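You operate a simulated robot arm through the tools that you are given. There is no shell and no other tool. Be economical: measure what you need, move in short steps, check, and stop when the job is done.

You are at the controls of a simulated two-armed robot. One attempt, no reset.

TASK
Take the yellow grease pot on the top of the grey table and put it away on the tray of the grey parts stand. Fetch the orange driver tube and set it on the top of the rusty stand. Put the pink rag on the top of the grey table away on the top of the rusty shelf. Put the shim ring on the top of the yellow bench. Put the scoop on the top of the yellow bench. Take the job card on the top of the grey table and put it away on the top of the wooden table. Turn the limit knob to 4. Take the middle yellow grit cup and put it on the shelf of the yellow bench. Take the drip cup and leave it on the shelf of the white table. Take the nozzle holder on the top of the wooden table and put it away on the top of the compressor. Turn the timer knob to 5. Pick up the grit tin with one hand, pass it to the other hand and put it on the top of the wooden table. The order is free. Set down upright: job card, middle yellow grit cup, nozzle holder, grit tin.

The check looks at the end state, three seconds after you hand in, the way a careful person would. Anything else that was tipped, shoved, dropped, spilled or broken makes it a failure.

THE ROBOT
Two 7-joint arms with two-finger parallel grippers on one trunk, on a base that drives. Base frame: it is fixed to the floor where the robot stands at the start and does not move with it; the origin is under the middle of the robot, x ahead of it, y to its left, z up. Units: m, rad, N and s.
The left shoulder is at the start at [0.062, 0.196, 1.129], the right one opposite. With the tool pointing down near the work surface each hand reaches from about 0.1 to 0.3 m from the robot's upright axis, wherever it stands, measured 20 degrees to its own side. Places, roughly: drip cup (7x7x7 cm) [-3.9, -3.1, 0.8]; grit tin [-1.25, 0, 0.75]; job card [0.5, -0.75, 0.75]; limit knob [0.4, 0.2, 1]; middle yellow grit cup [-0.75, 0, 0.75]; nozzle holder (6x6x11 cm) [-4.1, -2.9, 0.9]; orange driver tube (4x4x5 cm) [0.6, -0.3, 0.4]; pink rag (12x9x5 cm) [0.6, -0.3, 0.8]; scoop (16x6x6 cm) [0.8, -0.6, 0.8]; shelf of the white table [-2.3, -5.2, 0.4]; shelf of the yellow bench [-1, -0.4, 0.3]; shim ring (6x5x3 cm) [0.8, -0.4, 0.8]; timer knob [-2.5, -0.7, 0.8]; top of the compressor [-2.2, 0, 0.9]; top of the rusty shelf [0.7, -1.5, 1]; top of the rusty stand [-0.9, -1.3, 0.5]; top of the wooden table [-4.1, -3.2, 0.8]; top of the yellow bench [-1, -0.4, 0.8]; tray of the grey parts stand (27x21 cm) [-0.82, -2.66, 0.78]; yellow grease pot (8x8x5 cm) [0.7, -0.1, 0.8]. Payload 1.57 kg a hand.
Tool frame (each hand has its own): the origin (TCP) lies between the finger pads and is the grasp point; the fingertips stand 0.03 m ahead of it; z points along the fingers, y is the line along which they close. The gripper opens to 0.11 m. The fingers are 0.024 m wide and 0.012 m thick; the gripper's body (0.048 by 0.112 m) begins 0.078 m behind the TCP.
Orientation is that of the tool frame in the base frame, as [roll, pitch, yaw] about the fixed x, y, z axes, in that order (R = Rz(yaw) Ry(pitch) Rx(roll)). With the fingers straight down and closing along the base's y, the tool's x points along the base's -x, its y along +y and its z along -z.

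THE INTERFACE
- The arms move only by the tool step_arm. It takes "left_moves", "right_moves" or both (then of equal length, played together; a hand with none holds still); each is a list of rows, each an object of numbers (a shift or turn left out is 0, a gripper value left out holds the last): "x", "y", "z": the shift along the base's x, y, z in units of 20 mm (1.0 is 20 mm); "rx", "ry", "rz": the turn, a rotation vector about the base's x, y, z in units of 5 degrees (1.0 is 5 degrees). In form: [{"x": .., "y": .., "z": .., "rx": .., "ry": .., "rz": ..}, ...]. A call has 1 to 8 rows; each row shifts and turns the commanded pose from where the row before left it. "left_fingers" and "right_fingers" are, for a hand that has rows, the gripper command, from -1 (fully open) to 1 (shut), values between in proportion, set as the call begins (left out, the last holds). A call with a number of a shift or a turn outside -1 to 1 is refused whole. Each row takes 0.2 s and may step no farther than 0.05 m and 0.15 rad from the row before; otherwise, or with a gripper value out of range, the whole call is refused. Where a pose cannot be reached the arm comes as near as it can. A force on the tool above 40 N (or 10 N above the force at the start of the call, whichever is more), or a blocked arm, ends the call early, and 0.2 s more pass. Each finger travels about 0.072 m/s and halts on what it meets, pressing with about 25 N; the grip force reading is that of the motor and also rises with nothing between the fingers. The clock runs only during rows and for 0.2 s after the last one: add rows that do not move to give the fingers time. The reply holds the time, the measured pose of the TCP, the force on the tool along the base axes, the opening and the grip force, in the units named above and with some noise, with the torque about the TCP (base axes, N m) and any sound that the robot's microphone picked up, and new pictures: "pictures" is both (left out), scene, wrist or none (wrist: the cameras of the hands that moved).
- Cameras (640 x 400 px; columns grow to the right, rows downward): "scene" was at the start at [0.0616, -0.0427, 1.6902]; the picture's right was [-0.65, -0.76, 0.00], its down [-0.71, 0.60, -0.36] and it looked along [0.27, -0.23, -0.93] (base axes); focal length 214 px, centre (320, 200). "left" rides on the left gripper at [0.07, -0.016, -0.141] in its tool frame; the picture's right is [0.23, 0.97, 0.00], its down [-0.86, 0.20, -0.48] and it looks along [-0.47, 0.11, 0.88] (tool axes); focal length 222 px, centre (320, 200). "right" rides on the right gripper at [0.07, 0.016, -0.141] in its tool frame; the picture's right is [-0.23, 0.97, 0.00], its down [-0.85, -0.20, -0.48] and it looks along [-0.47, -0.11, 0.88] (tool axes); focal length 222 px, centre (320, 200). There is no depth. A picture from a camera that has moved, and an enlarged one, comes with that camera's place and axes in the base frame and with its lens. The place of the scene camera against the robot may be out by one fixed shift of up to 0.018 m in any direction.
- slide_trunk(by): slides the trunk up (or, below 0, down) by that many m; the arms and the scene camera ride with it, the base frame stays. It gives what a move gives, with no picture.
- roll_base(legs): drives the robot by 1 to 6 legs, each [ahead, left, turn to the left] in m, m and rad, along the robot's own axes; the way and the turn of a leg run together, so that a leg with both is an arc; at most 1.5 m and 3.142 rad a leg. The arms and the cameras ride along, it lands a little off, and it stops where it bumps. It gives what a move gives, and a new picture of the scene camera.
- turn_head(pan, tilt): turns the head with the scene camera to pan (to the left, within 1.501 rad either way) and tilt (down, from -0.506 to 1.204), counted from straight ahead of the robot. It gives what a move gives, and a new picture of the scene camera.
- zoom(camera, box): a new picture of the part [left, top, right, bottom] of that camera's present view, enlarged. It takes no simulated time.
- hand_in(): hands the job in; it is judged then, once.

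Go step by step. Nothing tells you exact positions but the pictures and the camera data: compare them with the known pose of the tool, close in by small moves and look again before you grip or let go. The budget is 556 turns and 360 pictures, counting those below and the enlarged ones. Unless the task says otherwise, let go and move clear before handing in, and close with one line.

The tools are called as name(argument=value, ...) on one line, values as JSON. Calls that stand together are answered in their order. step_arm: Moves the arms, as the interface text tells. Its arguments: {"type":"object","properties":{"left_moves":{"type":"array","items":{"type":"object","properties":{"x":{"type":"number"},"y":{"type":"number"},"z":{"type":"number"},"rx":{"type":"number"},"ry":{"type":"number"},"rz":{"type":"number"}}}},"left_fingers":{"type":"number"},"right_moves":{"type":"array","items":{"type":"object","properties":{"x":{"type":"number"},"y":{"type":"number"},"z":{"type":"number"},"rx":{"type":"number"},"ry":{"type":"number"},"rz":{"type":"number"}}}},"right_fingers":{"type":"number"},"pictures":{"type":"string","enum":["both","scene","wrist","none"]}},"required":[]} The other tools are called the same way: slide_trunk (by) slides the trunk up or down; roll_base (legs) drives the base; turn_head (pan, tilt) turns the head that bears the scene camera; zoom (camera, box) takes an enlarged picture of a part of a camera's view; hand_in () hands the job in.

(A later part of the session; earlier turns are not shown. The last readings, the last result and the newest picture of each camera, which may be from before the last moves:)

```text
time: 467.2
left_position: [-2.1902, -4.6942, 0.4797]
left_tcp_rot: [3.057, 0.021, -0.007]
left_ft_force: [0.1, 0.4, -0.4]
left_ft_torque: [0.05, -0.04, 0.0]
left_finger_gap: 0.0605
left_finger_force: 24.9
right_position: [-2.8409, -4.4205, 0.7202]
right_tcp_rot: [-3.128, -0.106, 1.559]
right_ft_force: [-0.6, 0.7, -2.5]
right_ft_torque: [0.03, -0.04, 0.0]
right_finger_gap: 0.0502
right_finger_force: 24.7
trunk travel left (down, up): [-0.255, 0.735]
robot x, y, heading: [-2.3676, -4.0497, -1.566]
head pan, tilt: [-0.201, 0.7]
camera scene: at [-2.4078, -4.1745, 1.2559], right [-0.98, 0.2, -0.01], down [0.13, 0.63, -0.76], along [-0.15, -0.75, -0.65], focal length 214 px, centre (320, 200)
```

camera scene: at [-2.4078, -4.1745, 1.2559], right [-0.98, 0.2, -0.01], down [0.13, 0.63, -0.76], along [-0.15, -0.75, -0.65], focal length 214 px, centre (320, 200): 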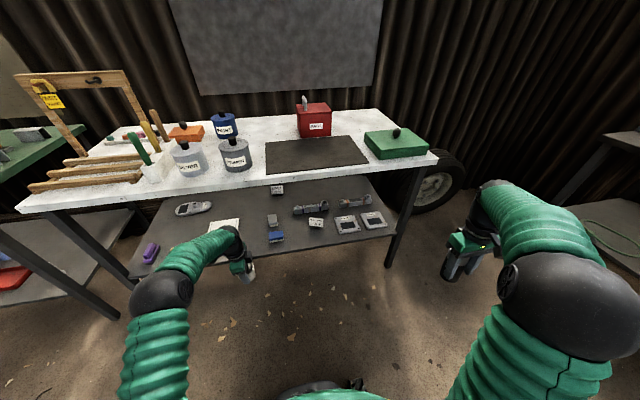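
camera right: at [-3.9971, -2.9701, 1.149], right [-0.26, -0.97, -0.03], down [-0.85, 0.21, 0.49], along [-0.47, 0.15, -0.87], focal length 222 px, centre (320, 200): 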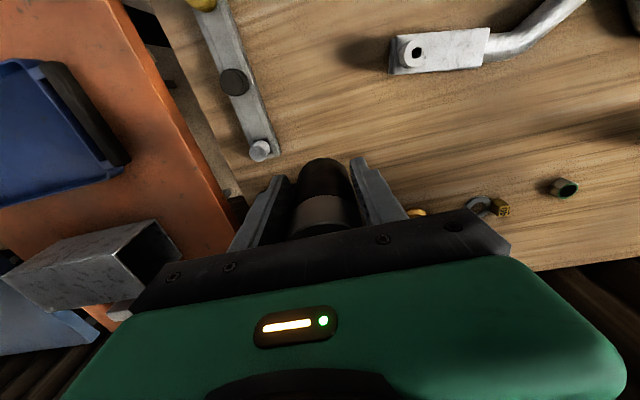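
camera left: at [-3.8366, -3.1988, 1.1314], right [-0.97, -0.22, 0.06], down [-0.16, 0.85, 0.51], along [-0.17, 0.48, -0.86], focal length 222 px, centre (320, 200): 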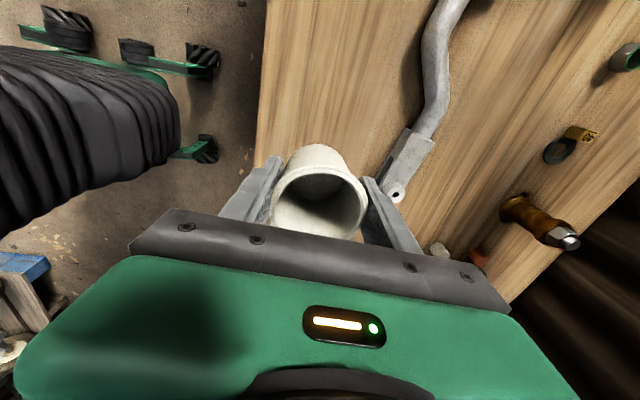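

step_arm(left_moves=[{"x": -0.5, "z": -0.5}, {"rx": 0.5}], pictures="none")

roll_base(legs=[[0.1, 0, 0]])

zoom(camera="left", box=[0, 0, 640, 400])

zoom(camera="scene", box=[130, 150, 330, 330])

```text
time: 467.8
left_position: [-2.1998, -4.6935, 0.4698]
left_tcp_rot: [3.1, 0.025, -0.006]
left_ft_force: [-0.1, 0.4, 0.0]
left_ft_torque: [0.0, -0.06, -0.01]
left_finger_gap: 0.0604
left_finger_force: 24.5
right_position: [-2.8395, -4.4199, 0.7219]
right_tcp_rot: [-3.122, -0.104, 1.558]
right_ft_force: [-0.7, -0.7, -2.4]
right_ft_torque: [0.03, 0.0, 0.02]
right_finger_gap: 0.0502
right_finger_force: 25.3
trunk travel left (down, up): [-0.255, 0.735]
robot x, y, heading: [-2.3713, -4.0569, -1.57]
head pan, tilt: [-0.201, 0.7]
```

```text
time: 468.9
left_position: [-2.1977, -4.794, 0.4692]
left_tcp_rot: [3.101, 0.027, -0.006]
left_ft_force: [0.3, -0.7, -1.4]
left_ft_torque: [-0.03, -0.03, -0.02]
left_finger_gap: 0.0605
left_finger_force: 25.0
right_position: [-2.8368, -4.5194, 0.7224]
right_tcp_rot: [-3.12, -0.107, 1.557]
right_ft_force: [0.7, 0.6, -1.9]
right_ft_torque: [0.03, 0.0, -0.02]
right_finger_gap: 0.0503
right_finger_force: 25.3
trunk travel left (down, up): [-0.255, 0.735]
robot x, y, heading: [-2.3684, -4.1528, -1.568]
head pan, tilt: [-0.201, 0.7]
camera scene: at [-2.4005, -4.2754, 1.2558], right [-0.98, 0.2, 0.0], down [0.13, 0.63, -0.76], along [-0.15, -0.75, -0.65], focal length 214 px, centre (320, 200)
```

scene: 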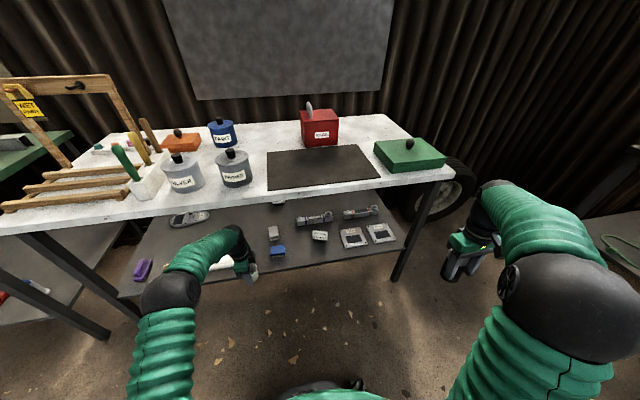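

```text
1.00 times, centred on (320, 200) of left (not enlarged: the box is as wide or as high as the picture)
camera zoom: at [-2.123, -4.7711, 0.6081], right [0.22, -0.97, 0.03], down [-0.84, -0.18, 0.51], along [-0.49, -0.14, -0.86], focal length 222 px, centre (320, 200)
```

zoom: 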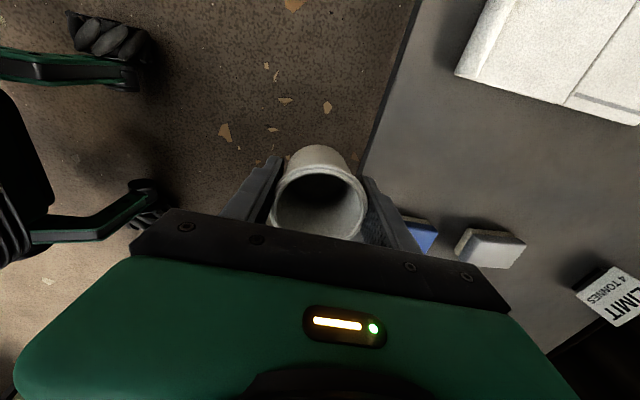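

```text
2.22 times, centred on (230, 240) of scene
camera zoom: at [-2.4005, -4.2754, 1.2558], right [-0.98, 0.2, 0.0], down [0.13, 0.63, -0.76], along [-0.15, -0.75, -0.65], focal length 477 px, centre (520, 111)
```

zoom: 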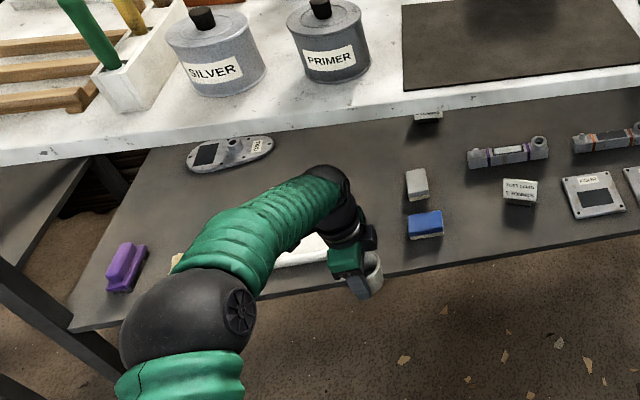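

step_arm(left_moves=[{"x": 0.5, "z": -0.8}, {"z": -0.7}], pictures="none")

roll_base(legs=[[0.122, 0, 0]])

zoom(camera="left", box=[0, 0, 640, 400])

```text
time: 469.6
left_position: [-2.1876, -4.7924, 0.4405]
left_tcp_rot: [3.1, 0.026, -0.006]
left_ft_force: [-0.4, 0.2, -0.7]
left_ft_torque: [0.0, 0.04, 0.03]
left_finger_gap: 0.0604
left_finger_force: 24.6
right_position: [-2.8356, -4.5164, 0.7237]
right_tcp_rot: [-3.118, -0.103, 1.558]
right_ft_force: [-0.2, -0.1, -2.0]
right_ft_torque: [0.02, -0.08, 0.0]
right_finger_gap: 0.05
right_finger_force: 25.4
trunk travel left (down, up): [-0.255, 0.735]
robot x, y, heading: [-2.3722, -4.1516, -1.566]
head pan, tilt: [-0.201, 0.7]
```

```text
time: 470.8
left_position: [-2.1877, -4.9147, 0.4399]
left_tcp_rot: [3.101, 0.027, -0.006]
left_ft_force: [-0.2, -0.7, -0.5]
left_ft_torque: [-0.02, 0.02, 0.01]
left_finger_gap: 0.0603
left_finger_force: 25.4
right_position: [-2.8362, -4.6403, 0.7222]
right_tcp_rot: [-3.12, -0.103, 1.56]
right_ft_force: [1.3, 0.3, -1.0]
right_ft_torque: [0.07, -0.01, 0.04]
right_finger_gap: 0.0499
right_finger_force: 24.9
trunk travel left (down, up): [-0.255, 0.735]
robot x, y, heading: [-2.3677, -4.275, -1.565]
head pan, tilt: [-0.201, 0.7]
camera scene: at [-2.4001, -4.3978, 1.2558], right [-0.98, 0.2, 0.0], down [0.13, 0.63, -0.76], along [-0.15, -0.75, -0.65], focal length 214 px, centre (320, 200)
```

scene: 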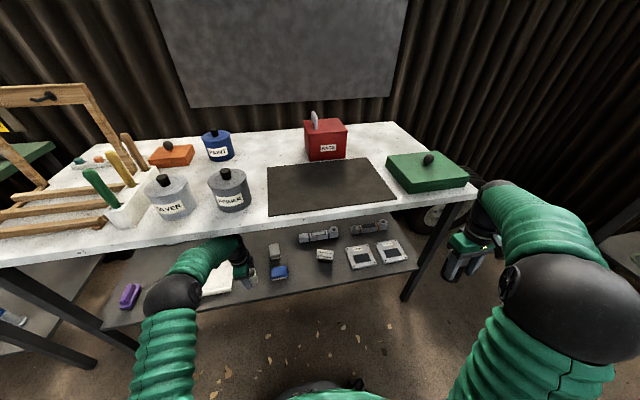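

```text
1.00 times, centred on (320, 200) of left (not enlarged: the box is as wide or as high as the picture)
camera zoom: at [-2.1132, -4.8927, 0.5789], right [0.22, -0.97, 0.03], down [-0.84, -0.18, 0.51], along [-0.49, -0.14, -0.86], focal length 222 px, centre (320, 200)
```

zoom: 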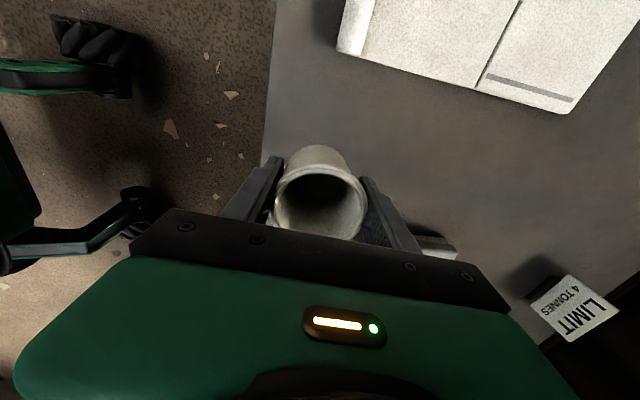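

step_arm(left_moves=[{"z": -0.3}, {"z": -0.3}, {"z": -0.3}], pictures="none")

step_arm(left_moves=[{"z": -0.25}, {"z": -0.25}, {"z": -0.25}], pictures="none")

```text
time: 471.6
left_position: [-2.188, -4.9143, 0.4225]
left_tcp_rot: [3.097, 0.03, -0.005]
left_ft_force: [-1.2, -1.0, -1.1]
left_ft_torque: [-0.02, 0.0, 0.01]
left_finger_gap: 0.0607
left_finger_force: 25.1
right_position: [-2.8366, -4.6385, 0.7232]
right_tcp_rot: [-3.12, -0.104, 1.559]
right_ft_force: [-0.4, 0.8, -1.7]
right_ft_torque: [0.08, -0.03, 0.0]
right_finger_gap: 0.05
right_finger_force: 24.7
trunk travel left (down, up): [-0.255, 0.735]
robot x, y, heading: [-2.3689, -4.2727, -1.57]
head pan, tilt: [-0.201, 0.7]
```

```text
time: 472.4
left_position: [-2.1875, -4.9139, 0.4069]
left_tcp_rot: [3.098, 0.028, -0.005]
left_ft_force: [0.0, -0.6, -0.4]
left_ft_torque: [0.03, -0.01, 0.01]
left_finger_gap: 0.0603
left_finger_force: 24.5
right_position: [-2.8361, -4.638, 0.7238]
right_tcp_rot: [-3.121, -0.103, 1.559]
right_ft_force: [-0.2, 0.3, -1.8]
right_ft_torque: [0.02, 0.01, 0.02]
right_finger_gap: 0.0501
right_finger_force: 24.7
trunk travel left (down, up): [-0.255, 0.735]
robot x, y, heading: [-2.3733, -4.278, -1.573]
head pan, tilt: [-0.201, 0.7]
```

step_arm(left_moves=[{"z": -0.25}, {"z": -0.25}, {"z": -0.25}], pictures="none")

step_arm(left_moves=[{"z": -0.25}, {"z": -0.25}], pictures="none")

```text
time: 473.2
left_position: [-2.1875, -4.9128, 0.3932]
left_tcp_rot: [3.097, 0.027, -0.005]
left_ft_force: [0.0, 0.0, -0.3]
left_ft_torque: [-0.02, 0.0, -0.04]
left_finger_gap: 0.0602
left_finger_force: 25.0
right_position: [-2.8365, -4.6387, 0.7237]
right_tcp_rot: [-3.121, -0.104, 1.559]
right_ft_force: [0.5, 0.2, -1.4]
right_ft_torque: [0.03, 0.01, 0.03]
right_finger_gap: 0.0501
right_finger_force: 24.8
trunk travel left (down, up): [-0.255, 0.735]
robot x, y, heading: [-2.3636, -4.2729, -1.571]
head pan, tilt: [-0.201, 0.7]
```

```text
time: 473.8
left_position: [-2.1883, -4.9145, 0.3874]
left_tcp_rot: [3.091, 0.025, -0.005]
left_ft_force: [-1.9, -0.4, 23.4]
left_ft_torque: [0.28, 0.09, 0.26]
left_finger_gap: 0.0608
left_finger_force: 24.8
right_position: [-2.837, -4.6365, 0.7248]
right_tcp_rot: [-3.12, -0.098, 1.558]
right_ft_force: [0.9, -1.0, -1.2]
right_ft_torque: [0.04, -0.01, -0.01]
right_finger_gap: 0.0499
right_finger_force: 25.3
trunk travel left (down, up): [-0.255, 0.735]
robot x, y, heading: [-2.365, -4.2772, -1.574]
head pan, tilt: [-0.201, 0.7]
```

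step_arm(left_moves=[{"z": 0.2}, {}], pictures="none")

step_arm(left_moves=[{}, {}, {}], left_fingers=-0.55, pictures="none")

step_arm(left_moves=[{"z": 0.5}, {"z": 1}, {"z": 1}, {"z": 1}, {}], pictures="wrist")

```text
time: 474.4
left_position: [-2.1879, -4.9135, 0.3875]
left_tcp_rot: [3.099, 0.027, -0.005]
left_ft_force: [-0.9, -2.4, 7.9]
left_ft_torque: [-0.12, 0.02, -0.02]
left_finger_gap: 0.0603
left_finger_force: 24.7
right_position: [-2.8362, -4.6394, 0.7234]
right_tcp_rot: [-3.121, -0.101, 1.557]
right_ft_force: [0.0, -0.6, -2.2]
right_ft_torque: [0.02, 0.0, 0.01]
right_finger_gap: 0.0501
right_finger_force: 24.8
trunk travel left (down, up): [-0.255, 0.735]
robot x, y, heading: [-2.3689, -4.2726, -1.566]
head pan, tilt: [-0.201, 0.7]
```

```text
time: 475.2
left_position: [-2.1875, -4.9142, 0.3871]
left_tcp_rot: [3.098, 0.028, -0.005]
left_ft_force: [-0.5, -0.6, 0.0]
left_ft_torque: [0.03, 0.02, -0.03]
left_finger_gap: 0.0856
left_finger_force: 0.0
right_position: [-2.8369, -4.6385, 0.7247]
right_tcp_rot: [-3.12, -0.1, 1.558]
right_ft_force: [0.1, 0.0, -1.5]
right_ft_torque: [0.01, -0.01, -0.02]
right_finger_gap: 0.0502
right_finger_force: 25.1
trunk travel left (down, up): [-0.255, 0.735]
robot x, y, heading: [-2.3693, -4.2756, -1.563]
head pan, tilt: [-0.201, 0.7]
```

```text
time: 476.4
left_position: [-2.1888, -4.9114, 0.4506]
left_tcp_rot: [3.109, 0.028, -0.008]
left_ft_force: [0.3, -0.9, -1.2]
left_ft_torque: [0.04, 0.0, 0.01]
left_finger_gap: 0.0855
left_finger_force: 0.0
right_position: [-2.8352, -4.6388, 0.7228]
right_tcp_rot: [-3.119, -0.103, 1.559]
right_ft_force: [-0.5, 0.1, -1.9]
right_ft_torque: [0.03, 0.01, 0.02]
right_finger_gap: 0.0501
right_finger_force: 25.5
trunk travel left (down, up): [-0.255, 0.735]
robot x, y, heading: [-2.3673, -4.2751, -1.567]
head pan, tilt: [-0.201, 0.7]
camera left: at [-2.1139, -4.8895, 0.5893], right [0.22, -0.98, 0.02], down [-0.84, -0.18, 0.51], along [-0.49, -0.13, -0.86], focal length 222 px, centre (320, 200)
```

left: 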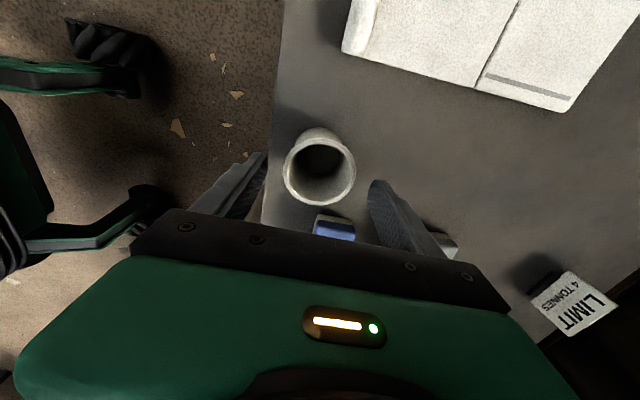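

step_arm(left_moves=[{"x": 1}, {"x": 1}, {"x": 1}, {"x": 1}], pictures="none")

roll_base(legs=[[-0.3, 0, 0]])

zoom(camera="scene", box=[150, 170, 350, 300])

```text
time: 477.4
left_position: [-2.1089, -4.9108, 0.4553]
left_tcp_rot: [3.109, 0.025, -0.005]
left_ft_force: [0.5, 0.1, 0.0]
left_ft_torque: [-0.04, 0.02, 0.0]
left_finger_gap: 0.0852
left_finger_force: 0.0
right_position: [-2.8382, -4.6381, 0.7228]
right_tcp_rot: [-3.125, -0.102, 1.56]
right_ft_force: [-0.4, 0.1, -1.7]
right_ft_torque: [0.04, 0.0, -0.02]
right_finger_gap: 0.0504
right_finger_force: 25.7
trunk travel left (down, up): [-0.255, 0.735]
robot x, y, heading: [-2.3692, -4.2742, -1.573]
head pan, tilt: [-0.201, 0.7]
```

```text
time: 479.4
left_position: [-2.1081, -4.6156, 0.4588]
left_tcp_rot: [3.097, 0.028, -0.006]
left_ft_force: [-0.1, 0.2, -0.4]
left_ft_torque: [-0.01, 0.02, 0.01]
left_finger_gap: 0.0852
left_finger_force: 0.1
right_position: [-2.8373, -4.3395, 0.7247]
right_tcp_rot: [-3.118, -0.1, 1.558]
right_ft_force: [0.0, -0.7, -2.0]
right_ft_torque: [0.04, -0.02, -0.01]
right_finger_gap: 0.0503
right_finger_force: 24.5
trunk travel left (down, up): [-0.255, 0.735]
robot x, y, heading: [-2.368, -3.9765, -1.567]
head pan, tilt: [-0.201, 0.7]
camera scene: at [-2.4006, -4.0966, 1.2562], right [-0.98, 0.2, 0.0], down [0.13, 0.63, -0.76], along [-0.15, -0.75, -0.65], focal length 214 px, centre (320, 200)
```

scene: 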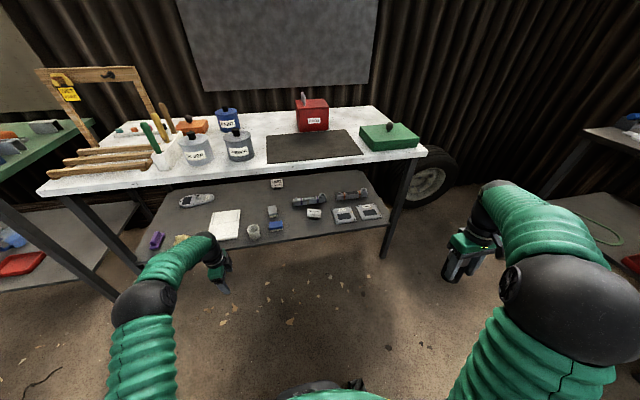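

```text
3.08 times, centred on (250, 235) of scene
camera zoom: at [-2.4006, -4.0966, 1.2562], right [-0.98, 0.2, 0.0], down [0.13, 0.63, -0.76], along [-0.15, -0.75, -0.65], focal length 660 px, centre (535, 92)
```

zoom: 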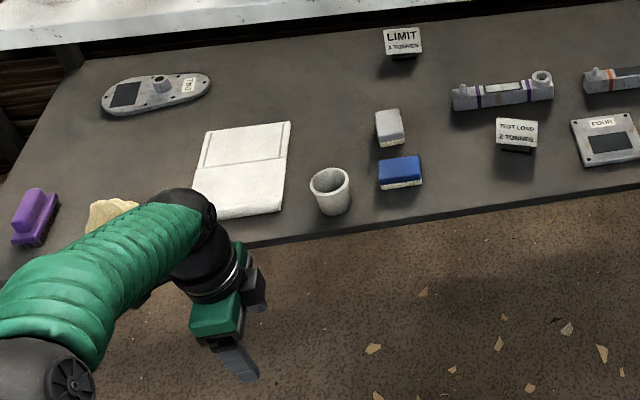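

Drip cup is on the white table's shelf. Next the nozzle holder to the compressor: raise the trunk and drive north.

slide_trunk(by=0.4)

slide_trunk(by=0.12)

roll_base(legs=[[0, -0.58, 0], [-1.2, 0, 0], [0, 0, 1.57], [0, 0, 1.57]])

turn_head(pan=-0.2, tilt=0.45)

```text
time: 483.3
left_position: [-2.1091, -4.615, 0.8584]
left_tcp_rot: [3.097, 0.027, -0.007]
left_ft_force: [-0.8, -0.2, -0.6]
left_ft_torque: [-0.01, -0.01, -0.01]
left_finger_gap: 0.0855
left_finger_force: 0.0
right_position: [-2.8369, -4.3391, 1.1233]
right_tcp_rot: [-3.12, -0.102, 1.559]
right_ft_force: [-0.4, -0.5, -1.7]
right_ft_torque: [0.07, 0.0, 0.06]
right_finger_gap: 0.05
right_finger_force: 25.1
trunk travel left (down, up): [-0.655, 0.335]
robot x, y, heading: [-2.3686, -3.9764, -1.565]
head pan, tilt: [-0.201, 0.7]
```

```text
time: 484.8
left_position: [-2.1092, -4.6155, 0.9785]
left_tcp_rot: [3.097, 0.028, -0.007]
left_ft_force: [0.7, 0.6, -0.1]
left_ft_torque: [0.02, 0.0, 0.04]
left_finger_gap: 0.0852
left_finger_force: 0.1
right_position: [-2.8368, -4.3402, 1.2451]
right_tcp_rot: [-3.119, -0.102, 1.558]
right_ft_force: [0.5, 0.2, -1.8]
right_ft_torque: [0.02, -0.01, 0.01]
right_finger_gap: 0.0501
right_finger_force: 24.6
trunk travel left (down, up): [-0.775, 0.215]
robot x, y, heading: [-2.3681, -3.975, -1.571]
head pan, tilt: [-0.201, 0.7]
```

```text
time: 501.4
left_position: [-3.2311, -2.1398, 0.9791]
left_tcp_rot: [3.097, 0.028, -3.139]
left_ft_force: [0.1, 0.3, 0.1]
left_ft_torque: [-0.03, 0.01, 0.01]
left_finger_gap: 0.0854
left_finger_force: 0.0
right_position: [-2.5006, -2.4122, 1.2446]
right_tcp_rot: [-3.119, -0.099, -1.576]
right_ft_force: [0.4, 0.0, -1.8]
right_ft_torque: [-0.05, -0.01, 0.01]
right_finger_gap: 0.0501
right_finger_force: 25.1
trunk travel left (down, up): [-0.775, 0.215]
robot x, y, heading: [-2.9682, -2.7733, 1.58]
head pan, tilt: [-0.201, 0.7]
camera scene: at [-2.9645, -2.6636, 1.776], right [0.98, -0.19, 0.0], down [-0.12, -0.63, -0.76], along [0.15, 0.75, -0.65], focal length 214 px, centre (320, 200)
```

scene: 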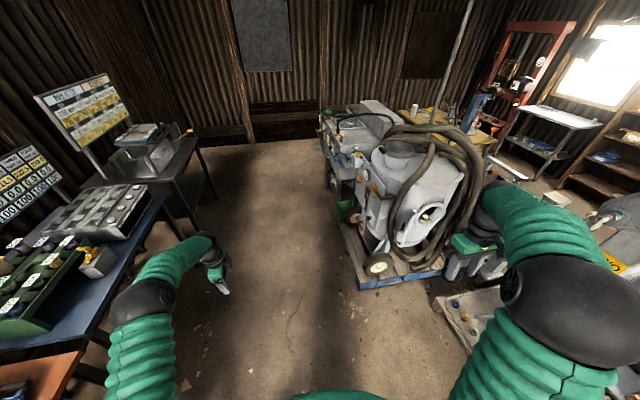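

```text
time: 502.2
left_position: [-3.2323, -2.1415, 0.9797]
left_tcp_rot: [3.094, 0.029, -3.139]
left_ft_force: [-0.1, 0.3, 0.4]
left_ft_torque: [-0.02, 0.01, -0.01]
left_finger_gap: 0.0854
left_finger_force: 0.1
right_position: [-2.5018, -2.4131, 1.2457]
right_tcp_rot: [-3.12, -0.099, -1.575]
right_ft_force: [0.0, 0.6, -1.6]
right_ft_torque: [-0.05, 0.01, -0.02]
right_finger_gap: 0.0498
right_finger_force: 25.3
trunk travel left (down, up): [-0.775, 0.215]
robot x, y, heading: [-2.9684, -2.7769, 1.581]
head pan, tilt: [-0.201, 0.45]
camera scene: at [-2.9637, -2.6566, 1.7981], right [0.98, -0.19, 0.0], down [-0.08, -0.43, -0.9], along [0.17, 0.88, -0.44], focal length 214 px, centre (320, 200)
```

scene: 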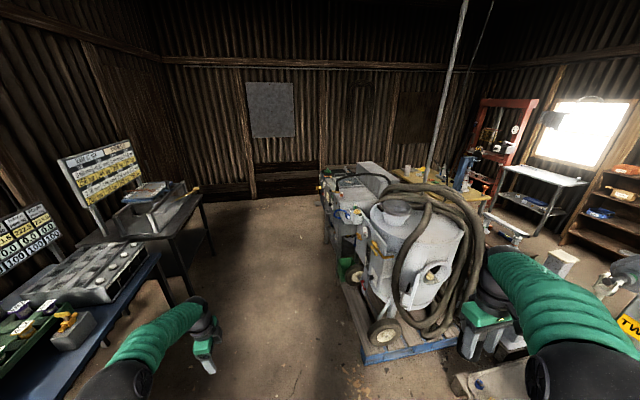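

roll_base(legs=[[0, 0.25, 0], [1.5, 0, 0], [0.55, 0, 0]])

turn_head(pan=-1.3, tilt=0.6)

```text
time: 513.8
left_position: [-3.4969, -0.096, 0.981]
left_tcp_rot: [3.095, 0.03, -3.138]
left_ft_force: [0.8, 0.1, 1.1]
left_ft_torque: [0.01, 0.0, -0.02]
left_finger_gap: 0.0852
left_finger_force: 0.1
right_position: [-2.7669, -0.3693, 1.2463]
right_tcp_rot: [-3.118, -0.096, -1.576]
right_ft_force: [-0.4, -0.5, -2.1]
right_ft_torque: [0.0, 0.02, 0.02]
right_finger_gap: 0.0501
right_finger_force: 25.1
trunk travel left (down, up): [-0.775, 0.215]
robot x, y, heading: [-3.2377, -0.7305, 1.574]
head pan, tilt: [-0.201, 0.45]
camera scene: at [-3.2286, -0.6128, 1.7984], right [0.98, -0.19, 0.0], down [-0.08, -0.43, -0.9], along [0.17, 0.88, -0.44], focal length 214 px, centre (320, 200)
```

scene: 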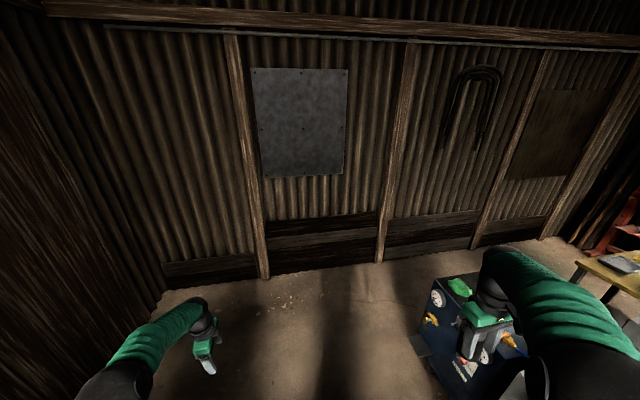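

```text
time: 515.1
left_position: [-3.4966, -0.096, 0.9805]
left_tcp_rot: [3.094, 0.028, -3.139]
left_ft_force: [0.8, -0.1, 0.4]
left_ft_torque: [0.01, 0.04, 0.01]
left_finger_gap: 0.0852
left_finger_force: 0.0
right_position: [-2.7663, -0.3685, 1.2457]
right_tcp_rot: [-3.119, -0.098, -1.576]
right_ft_force: [0.5, 0.4, -1.3]
right_ft_torque: [0.01, 0.01, -0.02]
right_finger_gap: 0.0503
right_finger_force: 25.3
trunk travel left (down, up): [-0.775, 0.215]
robot x, y, heading: [-3.2318, -0.7336, 1.578]
head pan, tilt: [-1.3, 0.6]
camera scene: at [-3.1612, -0.676, 1.7848], right [0.28, -0.96, 0.0], down [-0.54, -0.16, -0.82], along [0.79, 0.23, -0.57], focal length 214 px, centre (320, 200)
```

scene: 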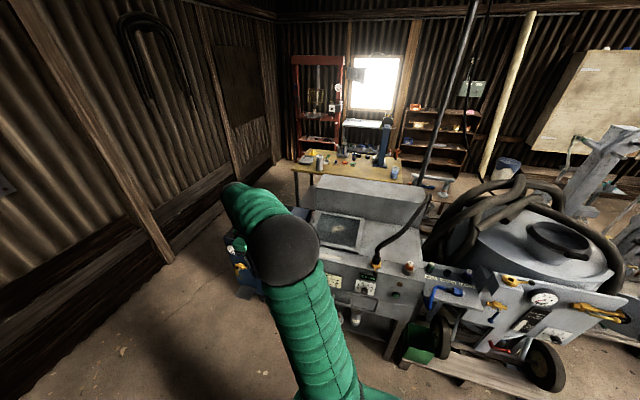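

The blue unit on the left is the compressor; the blast cabinet's front panel carries the timer knob. I turn to face them.

roll_base(legs=[[0, 0.12, 0], [0, 0, -1.575]])

turn_head(pan=0.3, tilt=0.65)

```text
time: 520.1
left_position: [-2.7183, -0.4582, 0.9785]
left_tcp_rot: [3.093, 0.033, 1.576]
left_ft_force: [0.0, -0.5, 0.5]
left_ft_torque: [-0.01, -0.02, 0.0]
left_finger_gap: 0.0852
left_finger_force: 0.1
right_position: [-2.9887, -1.1888, 1.248]
right_tcp_rot: [-3.113, -0.097, 3.137]
right_ft_force: [1.0, -0.1, -1.7]
right_ft_torque: [0.02, 0.02, -0.01]
right_finger_gap: 0.0502
right_finger_force: 25.2
trunk travel left (down, up): [-0.775, 0.215]
robot x, y, heading: [-3.3552, -0.7294, 0.01]
head pan, tilt: [-1.3, 0.6]
camera scene: at [-3.3066, -0.8106, 1.7852], right [-0.96, -0.28, 0.0], down [-0.16, 0.54, -0.83], along [0.23, -0.8, -0.56], focal length 214 px, centre (320, 200)
```

scene: 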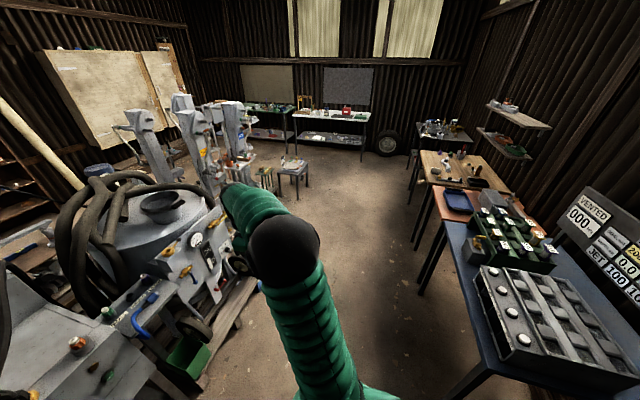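

```text
time: 521.8
left_position: [-2.7193, -0.4623, 0.9806]
left_tcp_rot: [3.092, 0.027, 1.577]
left_ft_force: [0.0, 0.5, -0.4]
left_ft_torque: [-0.01, -0.01, 0.02]
left_finger_gap: 0.085
left_finger_force: 0.1
right_position: [-2.9902, -1.194, 1.2468]
right_tcp_rot: [-3.118, -0.096, 3.14]
right_ft_force: [0.2, -0.2, -2.0]
right_ft_torque: [-0.05, 0.02, -0.03]
right_finger_gap: 0.0505
right_finger_force: 25.1
trunk travel left (down, up): [-0.775, 0.215]
robot x, y, heading: [-3.35, -0.7312, 0.014]
head pan, tilt: [0.3, 0.649]
camera scene: at [-3.2491, -0.7078, 1.7804], right [0.31, -0.95, 0.0], down [-0.58, -0.18, -0.8], along [0.76, 0.24, -0.61], focal length 214 px, centre (320, 200)
```

scene: 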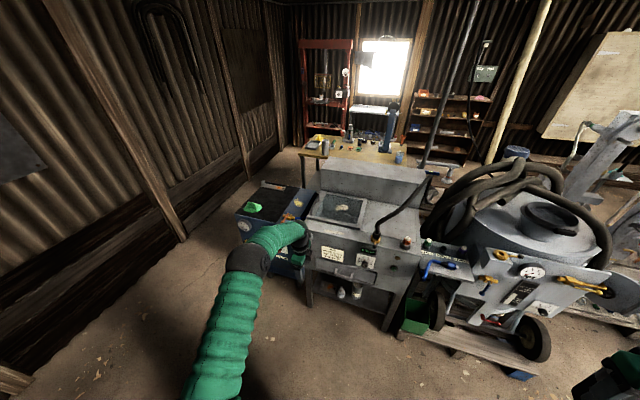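

zoom(camera="scene", box=[220, 170, 320, 260])

zoom(camera="scene", box=[300, 220, 420, 300])

```text
4.44 times, centred on (270, 215) of scene
camera zoom: at [-3.2491, -0.7078, 1.7804], right [0.31, -0.95, 0.0], down [-0.58, -0.18, -0.8], along [0.76, 0.24, -0.61], focal length 953 px, centre (542, 133)
```

zoom: 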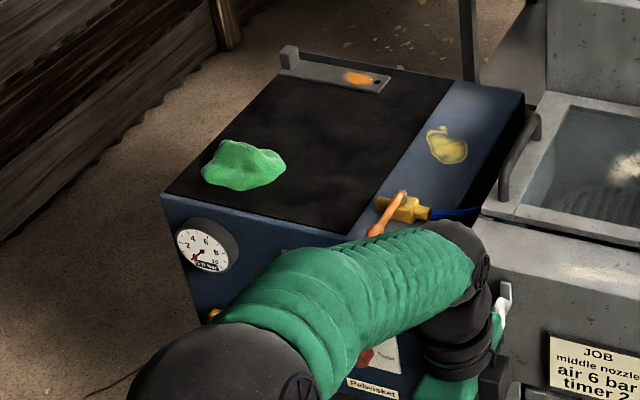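

```text
5.00 times, centred on (360, 260) of scene
camera zoom: at [-3.2491, -0.7078, 1.7804], right [0.31, -0.95, 0.0], down [-0.58, -0.18, -0.8], along [0.76, 0.24, -0.61], focal length 1072 px, centre (120, -100)
```

zoom: 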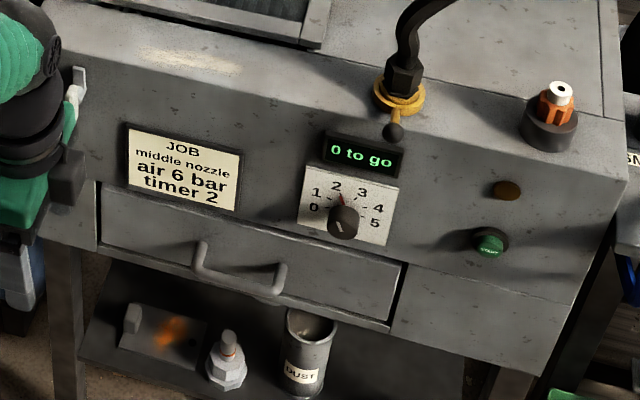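

Timer dial reads 0-5, pointer at 2. First the nozzle holder: free mat area on the compressor about (-2.33,-0.09). I shift left and approach.

roll_base(legs=[[0, 0.93, 0], [0.3, 0, 0]])

step_arm(right_moves=[{"x": 1, "y": 0.4}, {"x": 1, "y": 0.4}, {"x": 1, "y": 0.4}, {"x": 1, "y": 0.4}, {"x": 1, "y": 0.4}, {"x": 1, "y": 0.4}, {"x": 1, "y": 0.4}, {"x": 1, "y": 0.4}], pictures="none")

step_arm(right_moves=[{"x": 1, "y": 0.4, "ry": -0.6}, {"x": 1, "y": 0.4, "ry": -0.6}, {"x": 1}, {"x": 1}, {"z": -1}, {"z": -1}, {"z": -1}, {}], pictures="both")

```text
time: 528.3
left_position: [-2.4266, 0.459, 0.9836]
left_tcp_rot: [3.09, 0.026, 1.572]
left_ft_force: [-0.2, 0.5, 0.6]
left_ft_torque: [-0.01, -0.01, 0.01]
left_finger_gap: 0.0852
left_finger_force: 0.1
right_position: [-2.7016, -0.2716, 1.2468]
right_tcp_rot: [-3.121, -0.095, 3.135]
right_ft_force: [0.1, -0.1, -1.2]
right_ft_torque: [0.02, 0.02, 0.0]
right_finger_gap: 0.0503
right_finger_force: 25.0
trunk travel left (down, up): [-0.775, 0.215]
robot x, y, heading: [-3.0618, 0.1981, 0.009]
head pan, tilt: [0.3, 0.649]
camera scene: at [-2.9607, 0.2141, 1.7807], right [0.3, -0.95, 0.0], down [-0.58, -0.18, -0.8], along [0.76, 0.24, -0.6], focal length 214 px, centre (320, 200)
```

scene: 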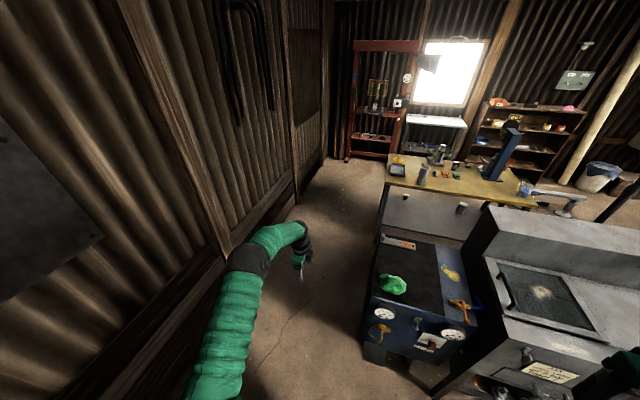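

```text
time: 530.1
left_position: [-2.4261, 0.4598, 0.9825]
left_tcp_rot: [3.093, 0.028, 1.573]
left_ft_force: [-0.2, 0.6, 0.2]
left_ft_torque: [-0.05, -0.03, 0.01]
left_finger_gap: 0.0853
left_finger_force: 0.0
right_position: [-2.5397, -0.207, 1.2482]
right_tcp_rot: [-3.119, -0.096, 3.136]
right_ft_force: [-0.2, 0.2, -1.7]
right_ft_torque: [-0.01, 0.07, -0.01]
right_finger_gap: 0.0502
right_finger_force: 25.1
trunk travel left (down, up): [-0.775, 0.215]
robot x, y, heading: [-3.0586, 0.1963, 0.014]
head pan, tilt: [0.3, 0.649]
```

```text
time: 531.9
left_position: [-2.4258, 0.4605, 0.9821]
left_tcp_rot: [3.09, 0.028, 1.573]
left_ft_force: [-0.1, 0.1, -0.2]
left_ft_torque: [0.02, 0.01, -0.04]
left_finger_gap: 0.0851
left_finger_force: 0.1
right_position: [-2.4603, -0.1915, 1.1879]
right_tcp_rot: [-3.12, 0.011, 3.136]
right_ft_force: [-0.5, -0.1, -2.3]
right_ft_torque: [0.0, 0.02, -0.03]
right_finger_gap: 0.0502
right_finger_force: 25.2
trunk travel left (down, up): [-0.775, 0.215]
robot x, y, heading: [-3.0597, 0.1948, 0.004]
head pan, tilt: [0.3, 0.649]
camera scene: at [-2.9554, 0.2165, 1.7803], right [0.3, -0.95, 0.0], down [-0.58, -0.18, -0.79], along [0.76, 0.24, -0.61], focal length 214 px, centre (320, 200)
camera right: at [-2.5328, -0.1709, 1.3278], right [0.23, 0.97, -0.02], down [0.85, -0.19, 0.49], along [0.47, -0.13, -0.87], focal length 222 px, centre (320, 200)
```

scene: 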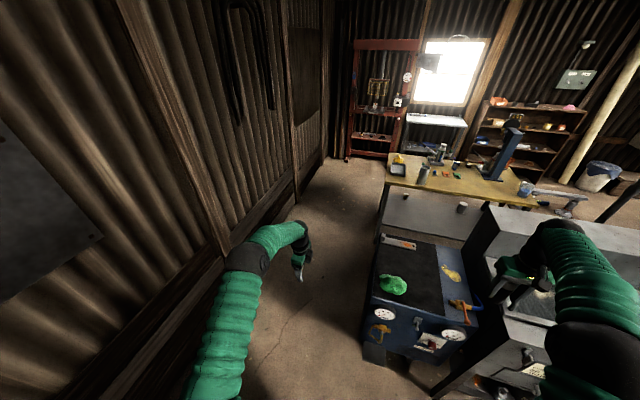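
right: 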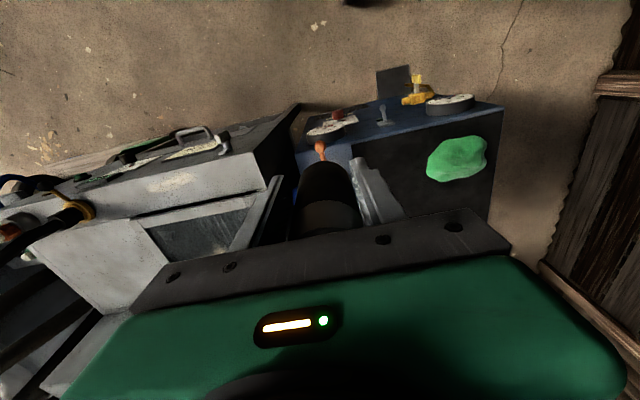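

roll_base(legs=[[0.1, 0.1, 0]])

step_arm(right_moves=[{"x": 1, "y": 0.3, "z": -0.5}, {"x": 1, "y": 0.3, "z": -0.5}, {"x": 0.6, "y": 0.3, "z": -0.5}, {"z": -1}, {"z": -1}, {}], pictures="both")

```text
time: 533.2
left_position: [-2.3322, 0.5456, 0.9871]
left_tcp_rot: [3.089, 0.013, 1.572]
left_ft_force: [0.6, -2.0, 0.5]
left_ft_torque: [0.1, 0.03, 0.0]
left_finger_gap: 0.0851
left_finger_force: 0.1
right_position: [-2.3653, -0.1083, 1.1821]
right_tcp_rot: [-3.133, 0.012, 3.136]
right_ft_force: [-1.0, -0.7, -1.8]
right_ft_torque: [0.09, 0.0, -0.01]
right_finger_gap: 0.0503
right_finger_force: 25.1
trunk travel left (down, up): [-0.775, 0.215]
robot x, y, heading: [-2.964, 0.296, 0.007]
head pan, tilt: [0.3, 0.649]
camera scene: at [-2.861, 0.2875, 1.7807], right [0.3, -0.95, -0.02], down [-0.58, -0.17, -0.8], along [0.76, 0.25, -0.6], focal length 214 px, centre (320, 200)
```

scene: 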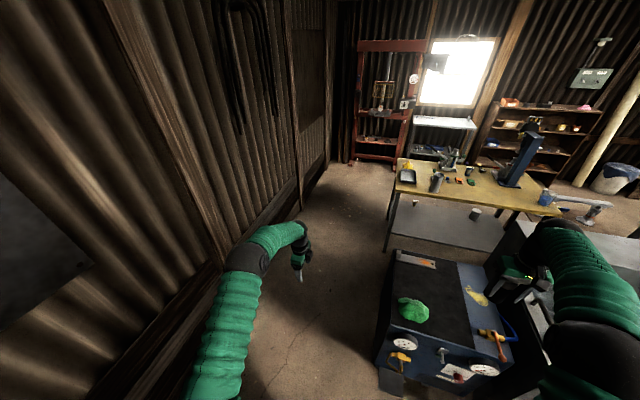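

```text
time: 534.6
left_position: [-2.3304, 0.5612, 0.9823]
left_tcp_rot: [3.089, 0.032, 1.573]
left_ft_force: [-1.3, -0.2, -0.3]
left_ft_torque: [0.05, 0.0, 0.05]
left_finger_gap: 0.0854
left_finger_force: 0.0
right_position: [-2.313, -0.072, 1.1183]
right_tcp_rot: [-3.118, 0.011, 3.135]
right_ft_force: [0.0, 0.5, -1.0]
right_ft_torque: [-0.02, 0.05, -0.03]
right_finger_gap: 0.0501
right_finger_force: 24.7
trunk travel left (down, up): [-0.775, 0.215]
robot x, y, heading: [-2.9639, 0.2942, 0.011]
head pan, tilt: [0.3, 0.649]
camera scene: at [-2.857, 0.32, 1.7802], right [0.31, -0.95, 0.0], down [-0.58, -0.19, -0.79], along [0.76, 0.24, -0.61], focal length 214 px, centre (320, 200)
camera right: at [-2.3844, -0.0509, 1.2595], right [0.23, 0.97, -0.02], down [0.85, -0.19, 0.49], along [0.47, -0.13, -0.87], focal length 222 px, centre (320, 200)
```

scene: 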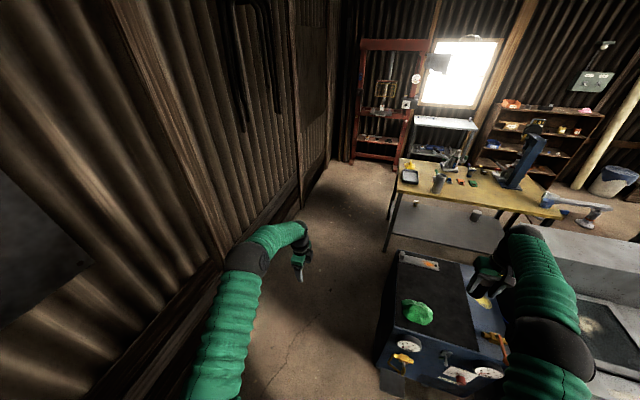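
right: 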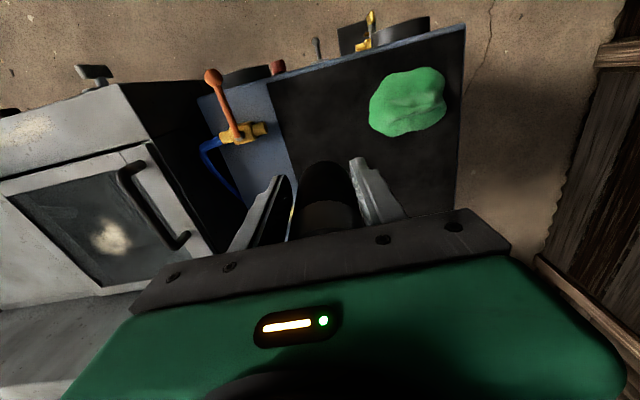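

step_arm(right_moves=[{"z": -1}, {"z": -1}, {"z": -1}, {"z": -1}, {"z": -1}, {"z": -1}, {}], pictures="none")

step_arm(right_moves=[{"z": -0.3}, {"z": -0.3}, {"z": -0.3}, {"z": -0.3}], pictures="wrist")

```text
time: 536.2
left_position: [-2.3321, 0.5636, 0.982]
left_tcp_rot: [3.09, 0.033, 1.572]
left_ft_force: [0.6, -0.3, -0.1]
left_ft_torque: [0.0, -0.01, 0.01]
left_finger_gap: 0.0853
left_finger_force: 0.0
right_position: [-2.3135, -0.0702, 0.9986]
right_tcp_rot: [-3.115, 0.013, 3.135]
right_ft_force: [0.5, 0.0, -1.3]
right_ft_torque: [-0.06, 0.05, -0.01]
right_finger_gap: 0.0501
right_finger_force: 25.3
trunk travel left (down, up): [-0.775, 0.215]
robot x, y, heading: [-2.9591, 0.2951, 0.016]
head pan, tilt: [0.3, 0.649]
```

```text
time: 537.2
left_position: [-2.3307, 0.5622, 0.9833]
left_tcp_rot: [3.09, 0.031, 1.573]
left_ft_force: [-0.4, 0.1, 0.1]
left_ft_torque: [0.02, 0.02, 0.01]
left_finger_gap: 0.0854
left_finger_force: 0.0
right_position: [-2.3121, -0.0721, 0.974]
right_tcp_rot: [-3.117, 0.01, 3.134]
right_ft_force: [-0.5, -0.2, -1.1]
right_ft_torque: [-0.02, 0.03, 0.03]
right_finger_gap: 0.0503
right_finger_force: 25.1
trunk travel left (down, up): [-0.775, 0.215]
robot x, y, heading: [-2.9645, 0.293, 0.01]
head pan, tilt: [0.3, 0.649]
camera right: at [-2.3842, -0.0512, 1.1147], right [0.23, 0.97, -0.02], down [0.85, -0.19, 0.49], along [0.47, -0.13, -0.87], focal length 222 px, centre (320, 200)
```

right: 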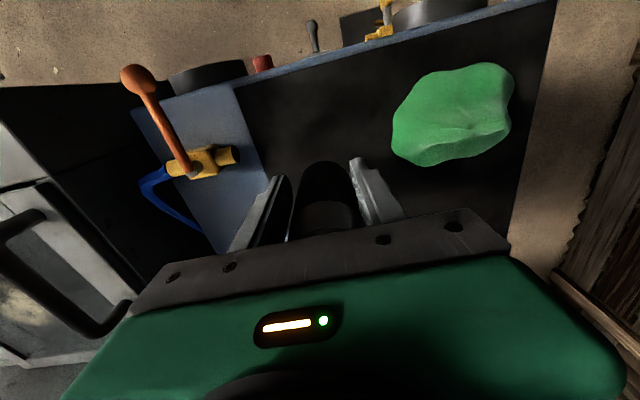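

step_arm(right_moves=[{"z": -0.25}, {"z": -0.25}, {"z": -0.25}, {"z": -0.25}], pictures="none")

step_arm(right_moves=[{"z": -0.25}, {"z": -0.25}, {"z": -0.25}], pictures="none")

```text
time: 538.2
left_position: [-2.3311, 0.5607, 0.983]
left_tcp_rot: [3.089, 0.032, 1.572]
left_ft_force: [-0.6, 0.4, -1.0]
left_ft_torque: [0.04, 0.03, 0.02]
left_finger_gap: 0.0852
left_finger_force: 0.0
right_position: [-2.3133, -0.0713, 0.9535]
right_tcp_rot: [-3.116, 0.01, 3.135]
right_ft_force: [0.4, 0.5, -1.5]
right_ft_torque: [0.0, 0.05, -0.01]
right_finger_gap: 0.0501
right_finger_force: 24.9
trunk travel left (down, up): [-0.775, 0.215]
robot x, y, heading: [-2.9609, 0.2936, 0.007]
head pan, tilt: [0.3, 0.649]
```

```text
time: 539.0
left_position: [-2.3312, 0.5615, 0.983]
left_tcp_rot: [3.091, 0.032, 1.573]
left_ft_force: [0.2, -1.0, 0.7]
left_ft_torque: [-0.02, 0.02, -0.06]
left_finger_gap: 0.0852
left_finger_force: 0.0
right_position: [-2.3122, -0.0713, 0.9391]
right_tcp_rot: [-3.117, 0.011, 3.134]
right_ft_force: [-0.9, 0.5, -1.7]
right_ft_torque: [0.03, 0.0, 0.01]
right_finger_gap: 0.0501
right_finger_force: 25.4
trunk travel left (down, up): [-0.775, 0.215]
robot x, y, heading: [-2.9584, 0.2922, 0.011]
head pan, tilt: [0.3, 0.649]
```

step_arm(right_moves=[{"z": -0.25}, {"z": -0.25}, {"z": -0.25}, {"z": -0.25}], pictures="none")

step_arm(right_moves=[{"z": -0.25}, {"z": -0.25}, {"z": -0.25}], pictures="none")

```text
time: 540.0
left_position: [-2.3325, 0.562, 0.9845]
left_tcp_rot: [3.087, 0.03, 1.572]
left_ft_force: [-0.1, 0.0, 0.6]
left_ft_torque: [-0.02, 0.01, -0.02]
left_finger_gap: 0.0855
left_finger_force: 0.1
right_position: [-2.3119, -0.0714, 0.9225]
right_tcp_rot: [-3.117, 0.018, 3.134]
right_ft_force: [1.0, -1.7, 10.3]
right_ft_torque: [0.15, -0.28, -0.07]
right_finger_gap: 0.05
right_finger_force: 24.7
trunk travel left (down, up): [-0.775, 0.215]
robot x, y, heading: [-2.9607, 0.2964, 0.011]
head pan, tilt: [0.3, 0.649]
```

```text
time: 540.8
left_position: [-2.3338, 0.5617, 0.9848]
left_tcp_rot: [3.088, 0.032, 1.573]
left_ft_force: [-0.2, 0.1, -0.4]
left_ft_torque: [0.0, 0.02, -0.01]
left_finger_gap: 0.0854
left_finger_force: 0.0
right_position: [-2.3135, -0.0699, 0.9058]
right_tcp_rot: [-3.115, 0.013, 3.135]
right_ft_force: [-0.7, -5.1, 22.4]
right_ft_torque: [0.36, -0.32, -0.04]
right_finger_gap: 0.05
right_finger_force: 24.7
trunk travel left (down, up): [-0.775, 0.215]
robot x, y, heading: [-2.962, 0.2925, 0.009]
head pan, tilt: [0.3, 0.649]
```

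step_arm(right_moves=[{"z": 0.3}, {}], pictures="wrist")

zoom(camera="scene", box=[400, 230, 560, 360])

```text
time: 541.4
left_position: [-2.331, 0.5607, 0.9827]
left_tcp_rot: [3.088, 0.03, 1.573]
left_ft_force: [-0.3, 0.4, 0.4]
left_ft_torque: [0.02, 0.0, 0.03]
left_finger_gap: 0.085
left_finger_force: 0.0
right_position: [-2.3127, -0.0709, 0.9093]
right_tcp_rot: [-3.119, 0.009, 3.136]
right_ft_force: [0.3, -0.8, -0.3]
right_ft_torque: [0.01, 0.04, -0.02]
right_finger_gap: 0.0501
right_finger_force: 25.2
trunk travel left (down, up): [-0.775, 0.215]
robot x, y, heading: [-2.96, 0.293, 0.007]
head pan, tilt: [0.3, 0.649]
camera right: at [-2.3841, -0.0508, 1.05], right [0.23, 0.97, -0.02], down [0.85, -0.19, 0.49], along [0.47, -0.13, -0.87], focal length 222 px, centre (320, 200)
```

right: 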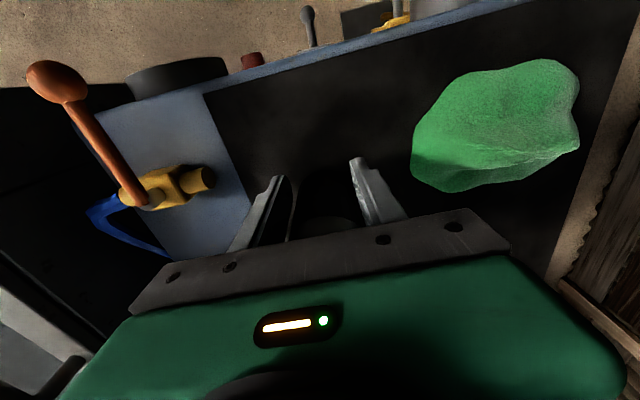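

```text
3.08 times, centred on (480, 295) of scene
camera zoom: at [-2.8573, 0.316, 1.78], right [0.31, -0.95, 0.0], down [-0.58, -0.18, -0.79], along [0.76, 0.24, -0.61], focal length 660 px, centre (-172, -92)
```

zoom: 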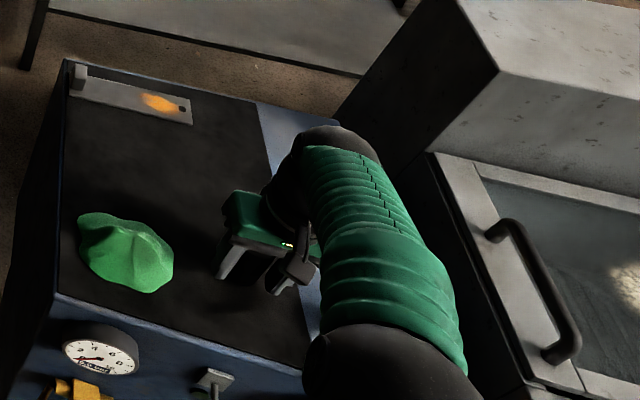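

step_arm(right_moves=[{}, {}, {}], right_fingers=-0.35, pictures="none")

step_arm(right_moves=[{"z": 0.5}, {"z": 1}, {"z": 1}, {"z": 1}, {"z": 1}, {"z": 1}, {"z": 1}, {"z": 1}], pictures="wrist")

```text
time: 542.2
left_position: [-2.3322, 0.5616, 0.984]
left_tcp_rot: [3.089, 0.034, 1.574]
left_ft_force: [-0.5, -0.5, 0.0]
left_ft_torque: [-0.02, 0.0, -0.02]
left_finger_gap: 0.0853
left_finger_force: 0.0
right_position: [-2.3121, -0.0713, 0.9104]
right_tcp_rot: [-3.119, 0.011, 3.135]
right_ft_force: [0.8, 0.1, -0.1]
right_ft_torque: [-0.03, 0.0, 0.0]
right_finger_gap: 0.0742
right_finger_force: 0.0
trunk travel left (down, up): [-0.775, 0.215]
robot x, y, heading: [-2.9617, 0.2907, 0.013]
head pan, tilt: [0.3, 0.649]
```

```text
time: 544.0
left_position: [-2.3331, 0.5616, 0.9831]
left_tcp_rot: [3.09, 0.032, 1.572]
left_ft_force: [0.0, -0.6, -0.7]
left_ft_torque: [0.01, 0.0, 0.01]
left_finger_gap: 0.0851
left_finger_force: 0.0
right_position: [-2.3139, -0.0715, 1.0618]
right_tcp_rot: [-3.118, 0.013, 3.135]
right_ft_force: [0.4, 0.9, 0.1]
right_ft_torque: [0.0, -0.04, 0.01]
right_finger_gap: 0.0743
right_finger_force: 0.0
trunk travel left (down, up): [-0.775, 0.215]
robot x, y, heading: [-2.9645, 0.2956, 0.01]
head pan, tilt: [0.3, 0.649]
camera right: at [-2.3854, -0.051, 1.2016], right [0.23, 0.97, -0.02], down [0.85, -0.19, 0.49], along [0.48, -0.13, -0.87], focal length 222 px, centre (320, 200)
```

right: 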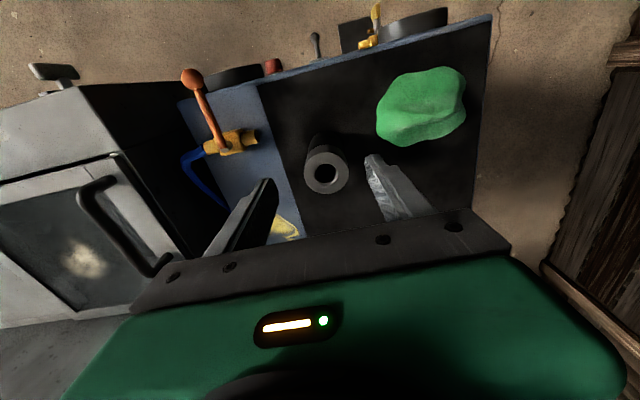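

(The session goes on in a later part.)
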